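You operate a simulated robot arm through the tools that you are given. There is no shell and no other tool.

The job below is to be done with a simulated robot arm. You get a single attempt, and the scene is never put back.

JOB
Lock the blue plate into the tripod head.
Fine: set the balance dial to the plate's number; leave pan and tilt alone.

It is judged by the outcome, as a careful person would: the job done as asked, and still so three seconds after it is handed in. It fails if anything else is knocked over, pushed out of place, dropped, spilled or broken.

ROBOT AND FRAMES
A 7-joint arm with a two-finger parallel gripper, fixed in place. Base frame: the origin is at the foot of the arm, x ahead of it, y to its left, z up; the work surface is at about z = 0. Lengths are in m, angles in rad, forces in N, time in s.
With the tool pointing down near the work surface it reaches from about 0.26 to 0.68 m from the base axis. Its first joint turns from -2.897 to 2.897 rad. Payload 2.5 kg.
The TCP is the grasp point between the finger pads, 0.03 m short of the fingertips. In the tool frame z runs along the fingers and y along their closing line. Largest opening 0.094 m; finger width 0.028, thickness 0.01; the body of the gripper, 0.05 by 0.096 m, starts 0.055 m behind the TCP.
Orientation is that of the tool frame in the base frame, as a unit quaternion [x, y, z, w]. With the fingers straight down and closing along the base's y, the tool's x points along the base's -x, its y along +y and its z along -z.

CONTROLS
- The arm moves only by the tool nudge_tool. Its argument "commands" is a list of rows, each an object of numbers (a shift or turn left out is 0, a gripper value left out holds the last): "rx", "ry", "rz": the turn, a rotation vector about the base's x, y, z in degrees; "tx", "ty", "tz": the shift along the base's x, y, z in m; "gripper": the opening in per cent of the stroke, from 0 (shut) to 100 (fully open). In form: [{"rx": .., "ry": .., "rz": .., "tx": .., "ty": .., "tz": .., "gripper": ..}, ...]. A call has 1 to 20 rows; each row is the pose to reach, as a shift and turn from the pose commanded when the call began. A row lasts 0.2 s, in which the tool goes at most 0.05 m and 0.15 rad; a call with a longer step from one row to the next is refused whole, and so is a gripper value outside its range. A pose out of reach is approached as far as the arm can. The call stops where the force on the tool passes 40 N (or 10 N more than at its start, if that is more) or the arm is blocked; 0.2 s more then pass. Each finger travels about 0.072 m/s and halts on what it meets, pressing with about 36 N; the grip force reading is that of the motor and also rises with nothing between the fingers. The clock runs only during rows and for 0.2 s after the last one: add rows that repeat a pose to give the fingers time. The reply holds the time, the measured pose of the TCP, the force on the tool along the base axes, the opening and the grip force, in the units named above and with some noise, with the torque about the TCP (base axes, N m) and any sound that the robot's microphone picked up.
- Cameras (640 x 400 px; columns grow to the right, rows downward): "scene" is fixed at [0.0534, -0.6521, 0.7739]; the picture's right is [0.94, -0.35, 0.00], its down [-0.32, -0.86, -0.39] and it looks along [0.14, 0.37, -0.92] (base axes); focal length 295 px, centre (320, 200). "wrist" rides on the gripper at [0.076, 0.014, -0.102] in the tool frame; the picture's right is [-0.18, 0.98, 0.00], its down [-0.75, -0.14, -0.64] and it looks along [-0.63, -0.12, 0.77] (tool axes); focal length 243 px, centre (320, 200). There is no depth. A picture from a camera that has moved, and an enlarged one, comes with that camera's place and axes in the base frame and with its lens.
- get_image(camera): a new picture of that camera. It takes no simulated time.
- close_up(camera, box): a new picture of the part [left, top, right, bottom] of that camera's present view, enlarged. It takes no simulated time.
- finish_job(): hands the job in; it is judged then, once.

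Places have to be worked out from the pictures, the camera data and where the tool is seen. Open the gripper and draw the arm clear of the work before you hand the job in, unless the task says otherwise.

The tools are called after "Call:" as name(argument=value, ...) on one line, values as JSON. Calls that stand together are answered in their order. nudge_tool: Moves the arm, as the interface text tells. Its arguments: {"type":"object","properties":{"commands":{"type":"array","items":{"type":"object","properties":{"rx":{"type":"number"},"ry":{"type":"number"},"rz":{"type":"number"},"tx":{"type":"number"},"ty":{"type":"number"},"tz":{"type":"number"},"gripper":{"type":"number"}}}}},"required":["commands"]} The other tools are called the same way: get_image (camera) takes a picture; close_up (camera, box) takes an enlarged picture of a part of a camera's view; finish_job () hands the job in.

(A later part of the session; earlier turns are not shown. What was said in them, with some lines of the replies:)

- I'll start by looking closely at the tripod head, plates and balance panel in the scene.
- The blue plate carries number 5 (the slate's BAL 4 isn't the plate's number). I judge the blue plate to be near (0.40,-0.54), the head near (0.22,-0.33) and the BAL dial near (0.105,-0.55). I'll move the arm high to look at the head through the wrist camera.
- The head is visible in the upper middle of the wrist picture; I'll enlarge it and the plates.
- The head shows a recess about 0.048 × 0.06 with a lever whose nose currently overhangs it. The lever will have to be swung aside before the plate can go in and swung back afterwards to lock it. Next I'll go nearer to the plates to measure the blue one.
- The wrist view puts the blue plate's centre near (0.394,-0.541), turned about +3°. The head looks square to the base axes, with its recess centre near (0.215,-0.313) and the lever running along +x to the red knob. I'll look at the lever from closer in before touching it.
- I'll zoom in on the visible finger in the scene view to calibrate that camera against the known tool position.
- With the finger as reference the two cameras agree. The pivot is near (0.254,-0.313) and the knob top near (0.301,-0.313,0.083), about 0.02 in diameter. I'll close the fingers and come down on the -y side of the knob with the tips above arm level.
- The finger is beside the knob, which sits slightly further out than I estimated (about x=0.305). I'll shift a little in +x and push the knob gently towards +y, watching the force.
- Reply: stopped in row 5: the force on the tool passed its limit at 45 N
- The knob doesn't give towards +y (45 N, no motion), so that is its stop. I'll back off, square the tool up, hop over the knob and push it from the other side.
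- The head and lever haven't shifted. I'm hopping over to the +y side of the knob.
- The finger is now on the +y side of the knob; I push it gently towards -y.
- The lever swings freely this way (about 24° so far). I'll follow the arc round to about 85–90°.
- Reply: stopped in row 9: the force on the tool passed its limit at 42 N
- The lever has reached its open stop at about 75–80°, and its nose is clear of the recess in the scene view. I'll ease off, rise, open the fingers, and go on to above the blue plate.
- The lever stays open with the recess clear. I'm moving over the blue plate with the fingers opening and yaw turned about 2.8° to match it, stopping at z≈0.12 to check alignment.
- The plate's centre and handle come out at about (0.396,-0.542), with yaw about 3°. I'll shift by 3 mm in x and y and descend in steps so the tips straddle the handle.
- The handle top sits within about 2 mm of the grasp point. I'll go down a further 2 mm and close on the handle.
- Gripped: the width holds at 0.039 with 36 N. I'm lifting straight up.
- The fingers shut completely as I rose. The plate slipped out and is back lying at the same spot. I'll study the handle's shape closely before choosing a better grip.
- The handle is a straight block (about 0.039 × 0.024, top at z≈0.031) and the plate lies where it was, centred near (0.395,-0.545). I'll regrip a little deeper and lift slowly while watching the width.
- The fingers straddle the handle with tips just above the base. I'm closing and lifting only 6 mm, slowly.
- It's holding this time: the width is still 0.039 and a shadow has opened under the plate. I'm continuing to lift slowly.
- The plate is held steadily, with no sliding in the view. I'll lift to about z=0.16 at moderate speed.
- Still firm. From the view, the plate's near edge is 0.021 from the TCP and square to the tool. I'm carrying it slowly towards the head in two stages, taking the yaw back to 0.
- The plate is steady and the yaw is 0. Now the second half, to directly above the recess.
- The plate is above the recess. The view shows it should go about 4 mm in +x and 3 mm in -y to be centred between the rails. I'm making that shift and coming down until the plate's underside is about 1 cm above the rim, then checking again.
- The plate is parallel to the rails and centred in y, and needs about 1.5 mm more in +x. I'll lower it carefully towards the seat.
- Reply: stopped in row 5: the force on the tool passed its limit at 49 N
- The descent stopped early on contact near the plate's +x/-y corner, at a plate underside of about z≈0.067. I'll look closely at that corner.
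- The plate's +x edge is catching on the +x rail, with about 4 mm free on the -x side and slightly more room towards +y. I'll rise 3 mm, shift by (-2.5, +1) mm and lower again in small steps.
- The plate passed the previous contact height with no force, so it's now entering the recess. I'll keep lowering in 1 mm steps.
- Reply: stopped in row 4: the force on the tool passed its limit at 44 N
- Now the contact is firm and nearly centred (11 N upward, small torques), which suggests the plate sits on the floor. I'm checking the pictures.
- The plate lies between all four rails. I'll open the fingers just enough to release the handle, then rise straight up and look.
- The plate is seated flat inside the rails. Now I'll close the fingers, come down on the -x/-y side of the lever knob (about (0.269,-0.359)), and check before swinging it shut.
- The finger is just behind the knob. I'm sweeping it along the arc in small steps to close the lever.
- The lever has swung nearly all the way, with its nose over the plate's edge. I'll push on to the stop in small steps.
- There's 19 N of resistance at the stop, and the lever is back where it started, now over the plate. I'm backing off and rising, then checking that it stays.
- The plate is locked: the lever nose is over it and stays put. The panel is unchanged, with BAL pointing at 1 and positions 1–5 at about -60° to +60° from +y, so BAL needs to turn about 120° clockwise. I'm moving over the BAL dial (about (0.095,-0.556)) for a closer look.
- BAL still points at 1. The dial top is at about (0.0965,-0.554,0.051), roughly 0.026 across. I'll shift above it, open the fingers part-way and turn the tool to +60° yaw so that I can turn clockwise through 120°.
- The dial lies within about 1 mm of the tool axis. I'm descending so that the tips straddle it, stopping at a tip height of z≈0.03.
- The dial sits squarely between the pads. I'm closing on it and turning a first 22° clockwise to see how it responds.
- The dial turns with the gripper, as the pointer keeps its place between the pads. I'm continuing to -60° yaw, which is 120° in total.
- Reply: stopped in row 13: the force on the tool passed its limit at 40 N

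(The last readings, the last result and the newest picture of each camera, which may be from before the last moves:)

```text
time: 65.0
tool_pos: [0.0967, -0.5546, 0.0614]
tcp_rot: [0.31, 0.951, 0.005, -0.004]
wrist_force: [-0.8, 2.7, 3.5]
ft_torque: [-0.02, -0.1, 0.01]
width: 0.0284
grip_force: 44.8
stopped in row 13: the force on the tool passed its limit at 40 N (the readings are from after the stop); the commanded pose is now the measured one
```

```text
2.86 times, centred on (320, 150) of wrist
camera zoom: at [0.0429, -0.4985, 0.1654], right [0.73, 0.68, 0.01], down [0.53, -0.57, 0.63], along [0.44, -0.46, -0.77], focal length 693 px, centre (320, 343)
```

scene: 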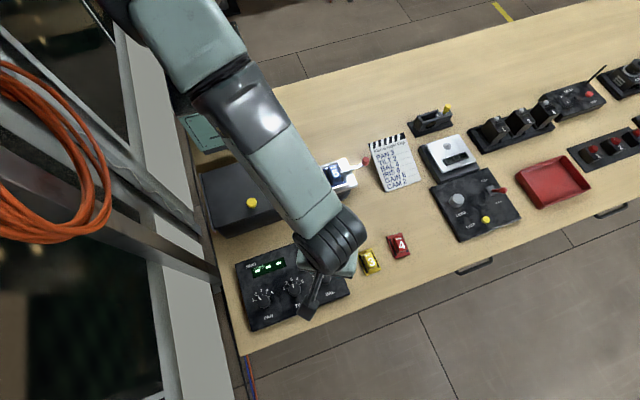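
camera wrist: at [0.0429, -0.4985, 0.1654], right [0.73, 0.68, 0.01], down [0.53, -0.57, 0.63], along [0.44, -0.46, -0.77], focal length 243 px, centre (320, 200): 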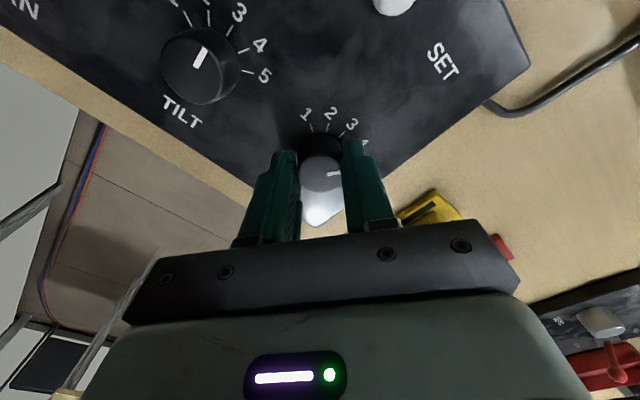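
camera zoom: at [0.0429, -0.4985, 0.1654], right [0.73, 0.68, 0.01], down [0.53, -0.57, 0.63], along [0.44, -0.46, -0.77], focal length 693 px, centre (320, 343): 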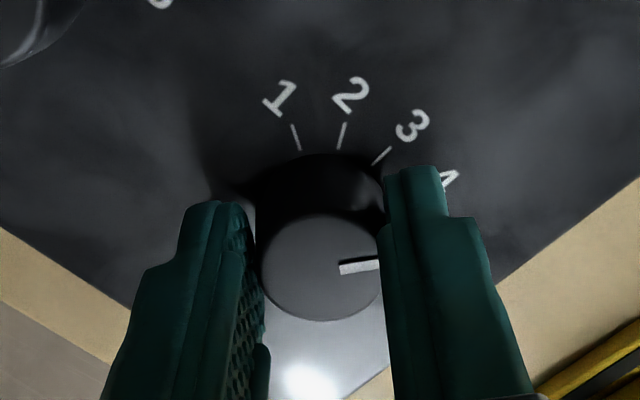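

It stopped at about -36° yaw (some 96° turned) because side force built up. I'll open the fingers to relieve it, rise a little and read the dial.

Call:
nudge_tool(commands=[{"gripper": 35}, {"gripper": 45}, {"gripper": 45}, {"tz": 0.03}, {"tz": 0.06}, {"tz": 0.09}, {"tz": 0.12}, {"tz": 0.12}])

Call:
get_image(camera="wrist")

Call:
close_up(camera="wrist", box=[260, 50, 380, 170])

```text
time: 66.8
tool_pos: [0.095, -0.5534, 0.1834]
tcp_rot: [0.311, 0.95, 0.007, -0.004]
wrist_force: [0.4, 0.5, 0.4]
ft_torque: [0.02, 0.02, 0.01]
width: 0.0423
grip_force: 0.0
```

```text
taken
camera wrist: at [0.042, -0.497, 0.2874], right [0.73, 0.68, 0.01], down [0.53, -0.57, 0.63], along [0.44, -0.46, -0.77], focal length 243 px, centre (320, 200)
```

wrist: 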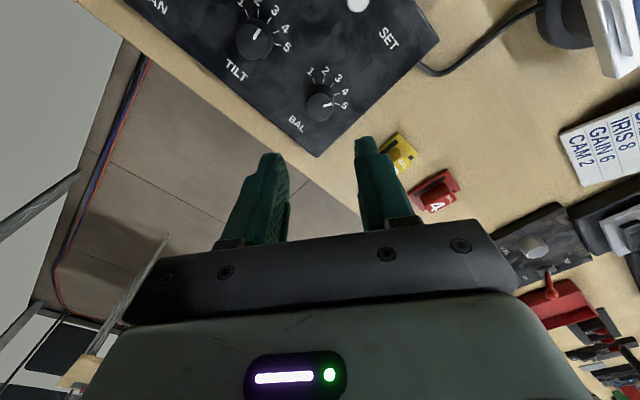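

```text
3.33 times, centred on (320, 110) of wrist
camera zoom: at [0.042, -0.497, 0.2874], right [0.73, 0.68, 0.01], down [0.53, -0.57, 0.63], along [0.44, -0.46, -0.77], focal length 809 px, centre (320, 500)
```

zoom: 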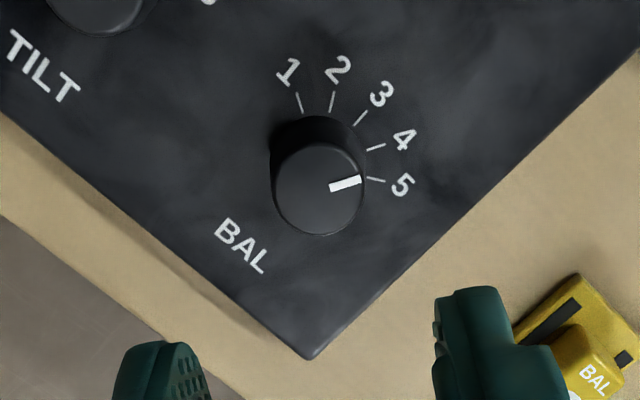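

Released, the pointer lines up with 4 (about 33°), while 5 is at 60°, so about 27° remains. I'll square the tool up, re-centre on the dial at a comfortable yaw, and regrip.

Call:
nudge_tool(commands=[{"tx": 0.0008, "ty": -0.001, "rz": 7, "rx": -0.2, "ry": -0.1}, {"tx": 0.0017, "ty": -0.002, "rz": 14, "rx": -0.4, "ry": -0.2}, {"tx": 0.0017, "ty": -0.002, "rz": 21, "rx": -0.6, "ry": -0.3}, {"tx": 0.0017, "ty": -0.002, "rz": 28, "rx": -0.8, "ry": -0.4}, {"tx": 0.0017, "ty": -0.002, "rz": 31, "rx": -0.8, "ry": -0.4}, {"tx": 0.0017, "ty": -0.002, "rz": 31, "rx": -0.8, "ry": -0.4}])

Call:
close_up(camera="wrist", box=[260, 50, 380, 170])

```text
time: 68.2
tool_pos: [0.0993, -0.556, 0.1819]
tcp_rot: [0.045, 0.999, -0.001, -0.001]
wrist_force: [-0.6, 0.4, 0.1]
ft_torque: [-0.04, -0.02, -0.01]
width: 0.0422
grip_force: 0.0
```

```text
3.33 times, centred on (320, 110) of wrist
camera zoom: at [0.0226, -0.5342, 0.2843], right [0.27, 0.96, 0.0], down [0.74, -0.21, 0.64], along [0.62, -0.18, -0.77], focal length 809 px, centre (320, 500)
```

zoom: 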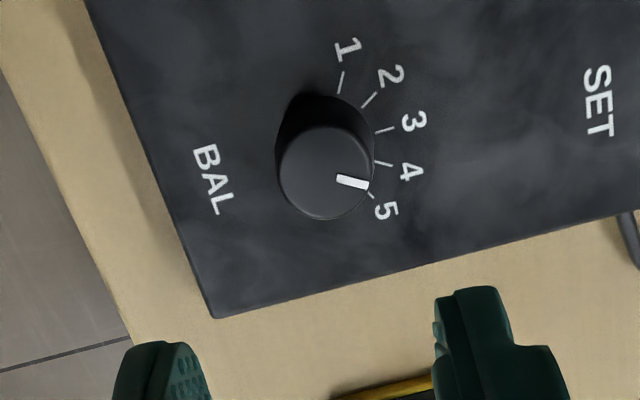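

The dial now reads 4 (pointer at about 30°), so one more 30° step is needed. I'm adjusting the centre by (-2, +1) mm, going to +10° yaw, and coming down to regrip.

Call:
nudge_tool(commands=[{"tx": -0.001, "ty": 0.0005, "rz": 5}, {"tx": -0.002, "ty": 0.001, "rz": 10}, {"tx": -0.002, "ty": 0.001, "rz": 15}, {"tx": -0.002, "ty": 0.001, "rz": 15, "tz": -0.04}, {"tx": -0.002, "ty": 0.001, "rz": 15, "tz": -0.08}, {"tx": -0.002, "ty": 0.001, "rz": 15, "tz": -0.105}, {"tx": -0.002, "ty": 0.001, "rz": 15, "tz": -0.118}, {"tx": -0.002, "ty": 0.001, "rz": 15, "tz": -0.12}, {"tx": -0.002, "ty": 0.001, "rz": 15, "tz": -0.12}])

Call:
close_up(camera="wrist", box=[240, 80, 400, 220])

```text
time: 70.2
tool_pos: [0.0952, -0.5553, 0.0597]
tcp_rot: [-0.086, 0.996, -0.001, 0.0]
wrist_force: [0.6, -0.2, 0.0]
ft_torque: [-0.01, -0.02, -0.04]
width: 0.0424
grip_force: 0.1
```

```text
2.86 times, centred on (320, 150) of wrist
camera zoom: at [0.0171, -0.5532, 0.1639], right [0.01, 1.0, 0.0], down [0.77, -0.01, 0.64], along [0.64, -0.01, -0.77], focal length 693 px, centre (320, 343)
```

zoom: 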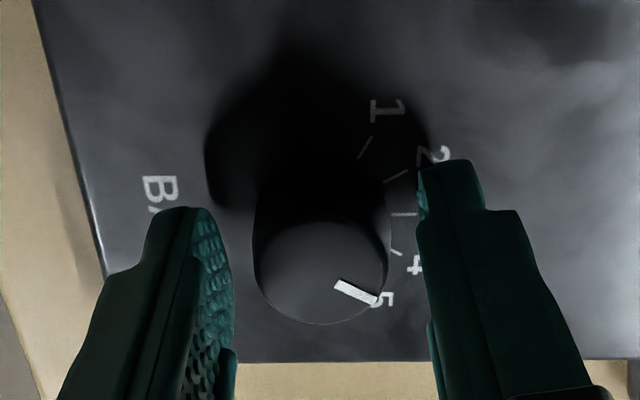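

The pointer is at 29°, exactly position 4, and the dial is centred. I'm gripping and turning 31° clockwise in small steps.

Call:
nudge_tool(commands=[{"gripper": 30}, {"gripper": 10}, {"gripper": 0}, {"gripper": 0}, {"gripper": 0}, {"rz": -4}, {"rz": -8}, {"rz": -12}, {"rz": -16}, {"rz": -20}, {"rz": -24}, {"rz": -28}, {"rz": -31}, {"rz": -31}])

Call:
close_up(camera="wrist", box=[240, 80, 400, 220])

```text
time: 73.2
tool_pos: [0.0964, -0.554, 0.0604]
tcp_rot: [0.185, 0.983, 0.001, -0.001]
wrist_force: [-3.3, 21.3, 17.5]
ft_torque: [0.73, 0.7, 0.74]
width: 0.0283
grip_force: 44.5
```

```text
2.86 times, centred on (320, 150) of wrist
camera zoom: at [0.0293, -0.5129, 0.1642], right [0.53, 0.85, 0.0], down [0.65, -0.4, 0.64], along [0.54, -0.34, -0.77], focal length 693 px, centre (320, 343)
```

zoom: 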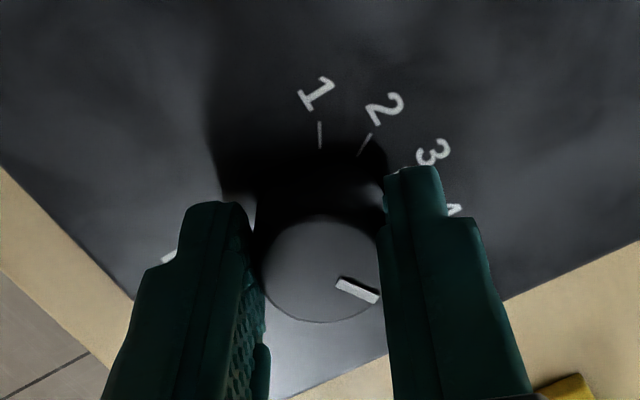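

The pointer stayed fixed in the gripper, so the dial turned the full 31°, and the rising torque suggests the end of its range. I'm releasing and rising to read it.

Call:
nudge_tool(commands=[{"gripper": 35}, {"gripper": 45}, {"gripper": 45}, {"tz": 0.03}, {"tz": 0.06}, {"tz": 0.09}, {"tz": 0.12}, {"tz": 0.12}])

Call:
close_up(camera="wrist", box=[260, 50, 380, 170])

Call:
get_image(camera="wrist")

```text
time: 75.0
tool_pos: [0.0964, -0.5536, 0.1806]
tcp_rot: [0.184, 0.983, -0.001, 0.0]
wrist_force: [0.9, 0.1, 0.1]
ft_torque: [-0.02, 0.0, -0.01]
width: 0.0423
grip_force: 0.1
```

```text
3.33 times, centred on (320, 110) of wrist
camera zoom: at [0.0293, -0.5132, 0.2845], right [0.53, 0.85, 0.0], down [0.65, -0.4, 0.64], along [0.54, -0.34, -0.77], focal length 809 px, centre (320, 500)
```

zoom: 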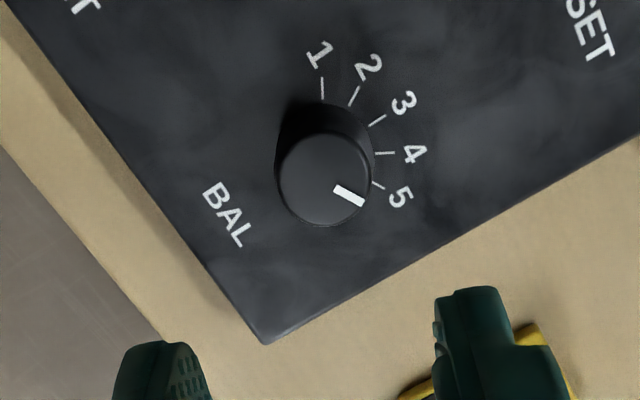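

```text
taken
camera wrist: at [0.0293, -0.5132, 0.2845], right [0.53, 0.85, 0.0], down [0.65, -0.4, 0.64], along [0.54, -0.34, -0.77], focal length 243 px, centre (320, 200)
```

wrist: 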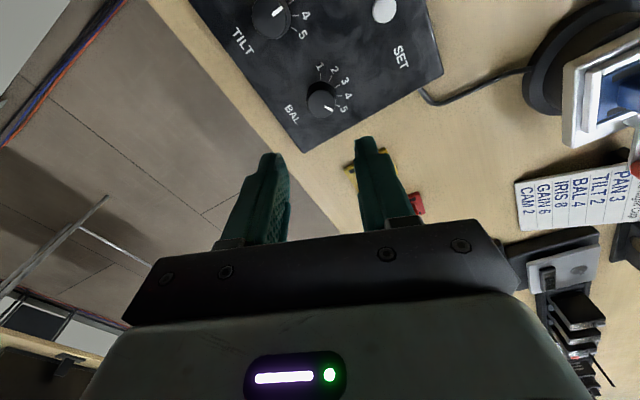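

The pointer is now aligned with the 5 tick. I won't press SET, as only the dial was asked for. I'm drawing the arm up and away to check the whole scene.

Call:
nudge_tool(commands=[{"tz": 0.04, "rz": 4}, {"tz": 0.08, "rz": 8}, {"tz": 0.12, "rz": 12}, {"tz": 0.16, "rz": 16}, {"tx": 0.03, "ty": 0.02, "tz": 0.17, "rz": 21}, {"tx": 0.07, "ty": 0.04, "tz": 0.17, "rz": 21}, {"tx": 0.11, "ty": 0.06, "tz": 0.17, "rz": 21}, {"tx": 0.15, "ty": 0.08, "tz": 0.17, "rz": 21}, {"tx": 0.19, "ty": 0.1, "tz": 0.17, "rz": 21}, {"tx": 0.23, "ty": 0.13, "tz": 0.17, "rz": 21}, {"tx": 0.26, "ty": 0.16, "tz": 0.17, "rz": 21}, {"tx": 0.28, "ty": 0.19, "tz": 0.17, "rz": 21}, {"tx": 0.28, "ty": 0.19, "tz": 0.17, "rz": 21}])

Call:
get_image(camera="scene")

Call:
close_up(camera="scene", box=[225, 225, 355, 335])

Call:
close_up(camera="scene", box=[310, 140, 380, 200])

```text
time: 77.8
tool_pos: [0.3749, -0.3627, 0.3492]
tcp_rot: [0.001, 1.0, 0.0, 0.0]
wrist_force: [-0.6, 0.9, 1.2]
ft_torque: [-0.01, -0.02, -0.04]
width: 0.0424
grip_force: 0.0
```

```text
taken
```

scene: 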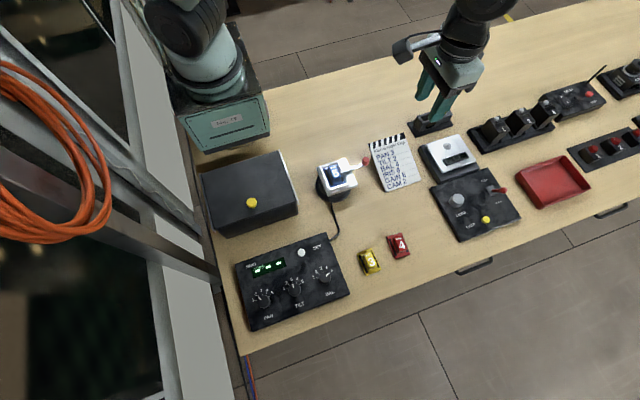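

```text
3.64 times, centred on (290, 280) of scene
camera zoom: at [0.0534, -0.6521, 0.7739], right [0.94, -0.35, 0.0], down [-0.32, -0.86, -0.39], along [0.14, 0.37, -0.92], focal length 1074 px, centre (429, -91)
```

zoom: 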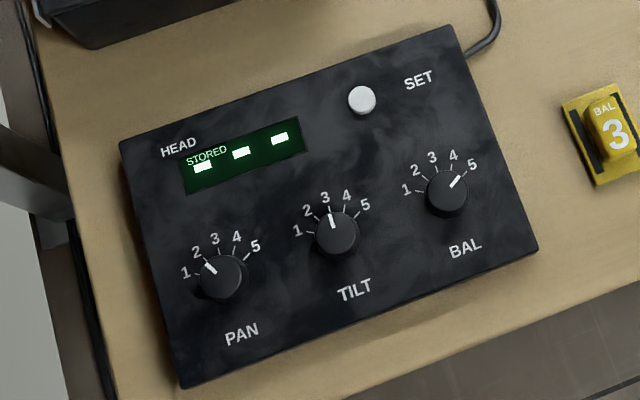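

```text
6.67 times, centred on (345, 170) of scene
camera zoom: at [0.0534, -0.6521, 0.7739], right [0.94, -0.35, 0.0], down [-0.32, -0.86, -0.39], along [0.14, 0.37, -0.92], focal length 1969 px, centre (153, 400)
```

zoom: 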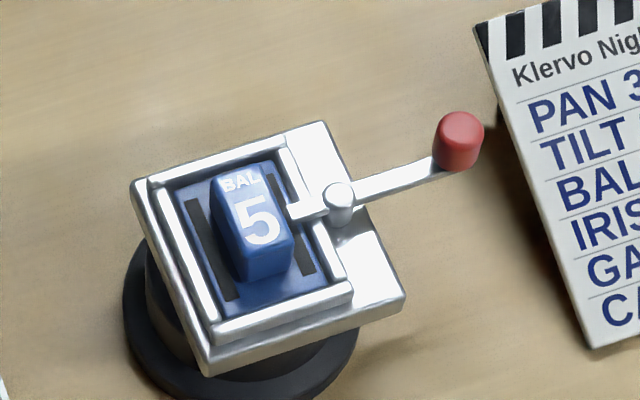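

The plate is locked, pan and tilt are unchanged, and nothing else has moved. I'll take one last magnified look at the BAL pointer against the 5 tick.

Call:
close_up(camera="scene", box=[308, 262, 340, 288])

Call:
close_up(camera="scene", box=[276, 272, 312, 302])

```text
15.38 times, centred on (324, 275) of scene
camera zoom: at [0.0534, -0.6521, 0.7739], right [0.94, -0.35, 0.0], down [-0.32, -0.86, -0.39], along [0.14, 0.37, -0.92], focal length 4543 px, centre (258, -954)
```

zoom: 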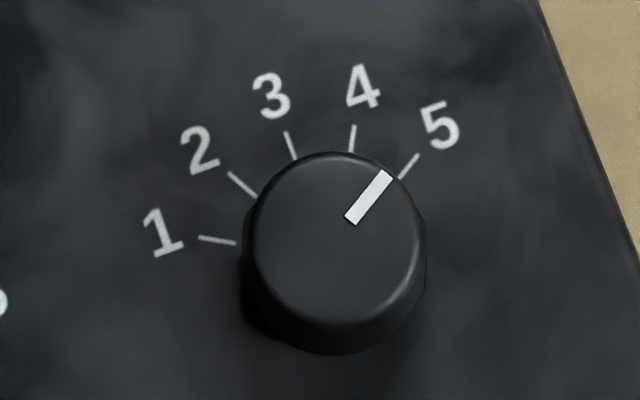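

```text
13.33 times, centred on (294, 287) of scene
camera zoom: at [0.0534, -0.6521, 0.7739], right [0.94, -0.35, 0.0], down [-0.32, -0.86, -0.39], along [0.14, 0.37, -0.92], focal length 3937 px, centre (667, -960)
```

zoom: 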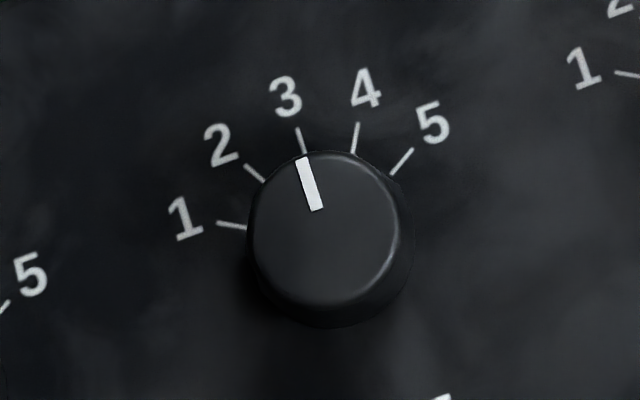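

BAL points squarely at 5, the blue plate is locked under the lever, and pan and tilt are as they were. The gripper is open and the arm is clear, so I'm handing the job in.

Call:
finish_job()

```text
The job is handed in.
```

The blue plate is locked into the tripod head and the balance dial is set to its number, 5. I've handed the job in; no verdict came back.

- **Plate:** it sits flat between the head's rails, with the lever swung back to its stop and its nose over the plate's edge. On the first lift the plate slid out of the grip before it left the table, and the second, slower lift held.
- **Dial:** BAL was at 1 and its pointer now lines up with the 5 tick. I used the plate's 5, not the "BAL 4" on the slate.
- **Left alone:** pan and tilt still point where they did. I didn't press SET, since you only asked for the dial, so the panel's stored values are still blank.

In the last pictures nothing else on the table has moved. The gripper is partly open and empty, and the arm is clear of the work.
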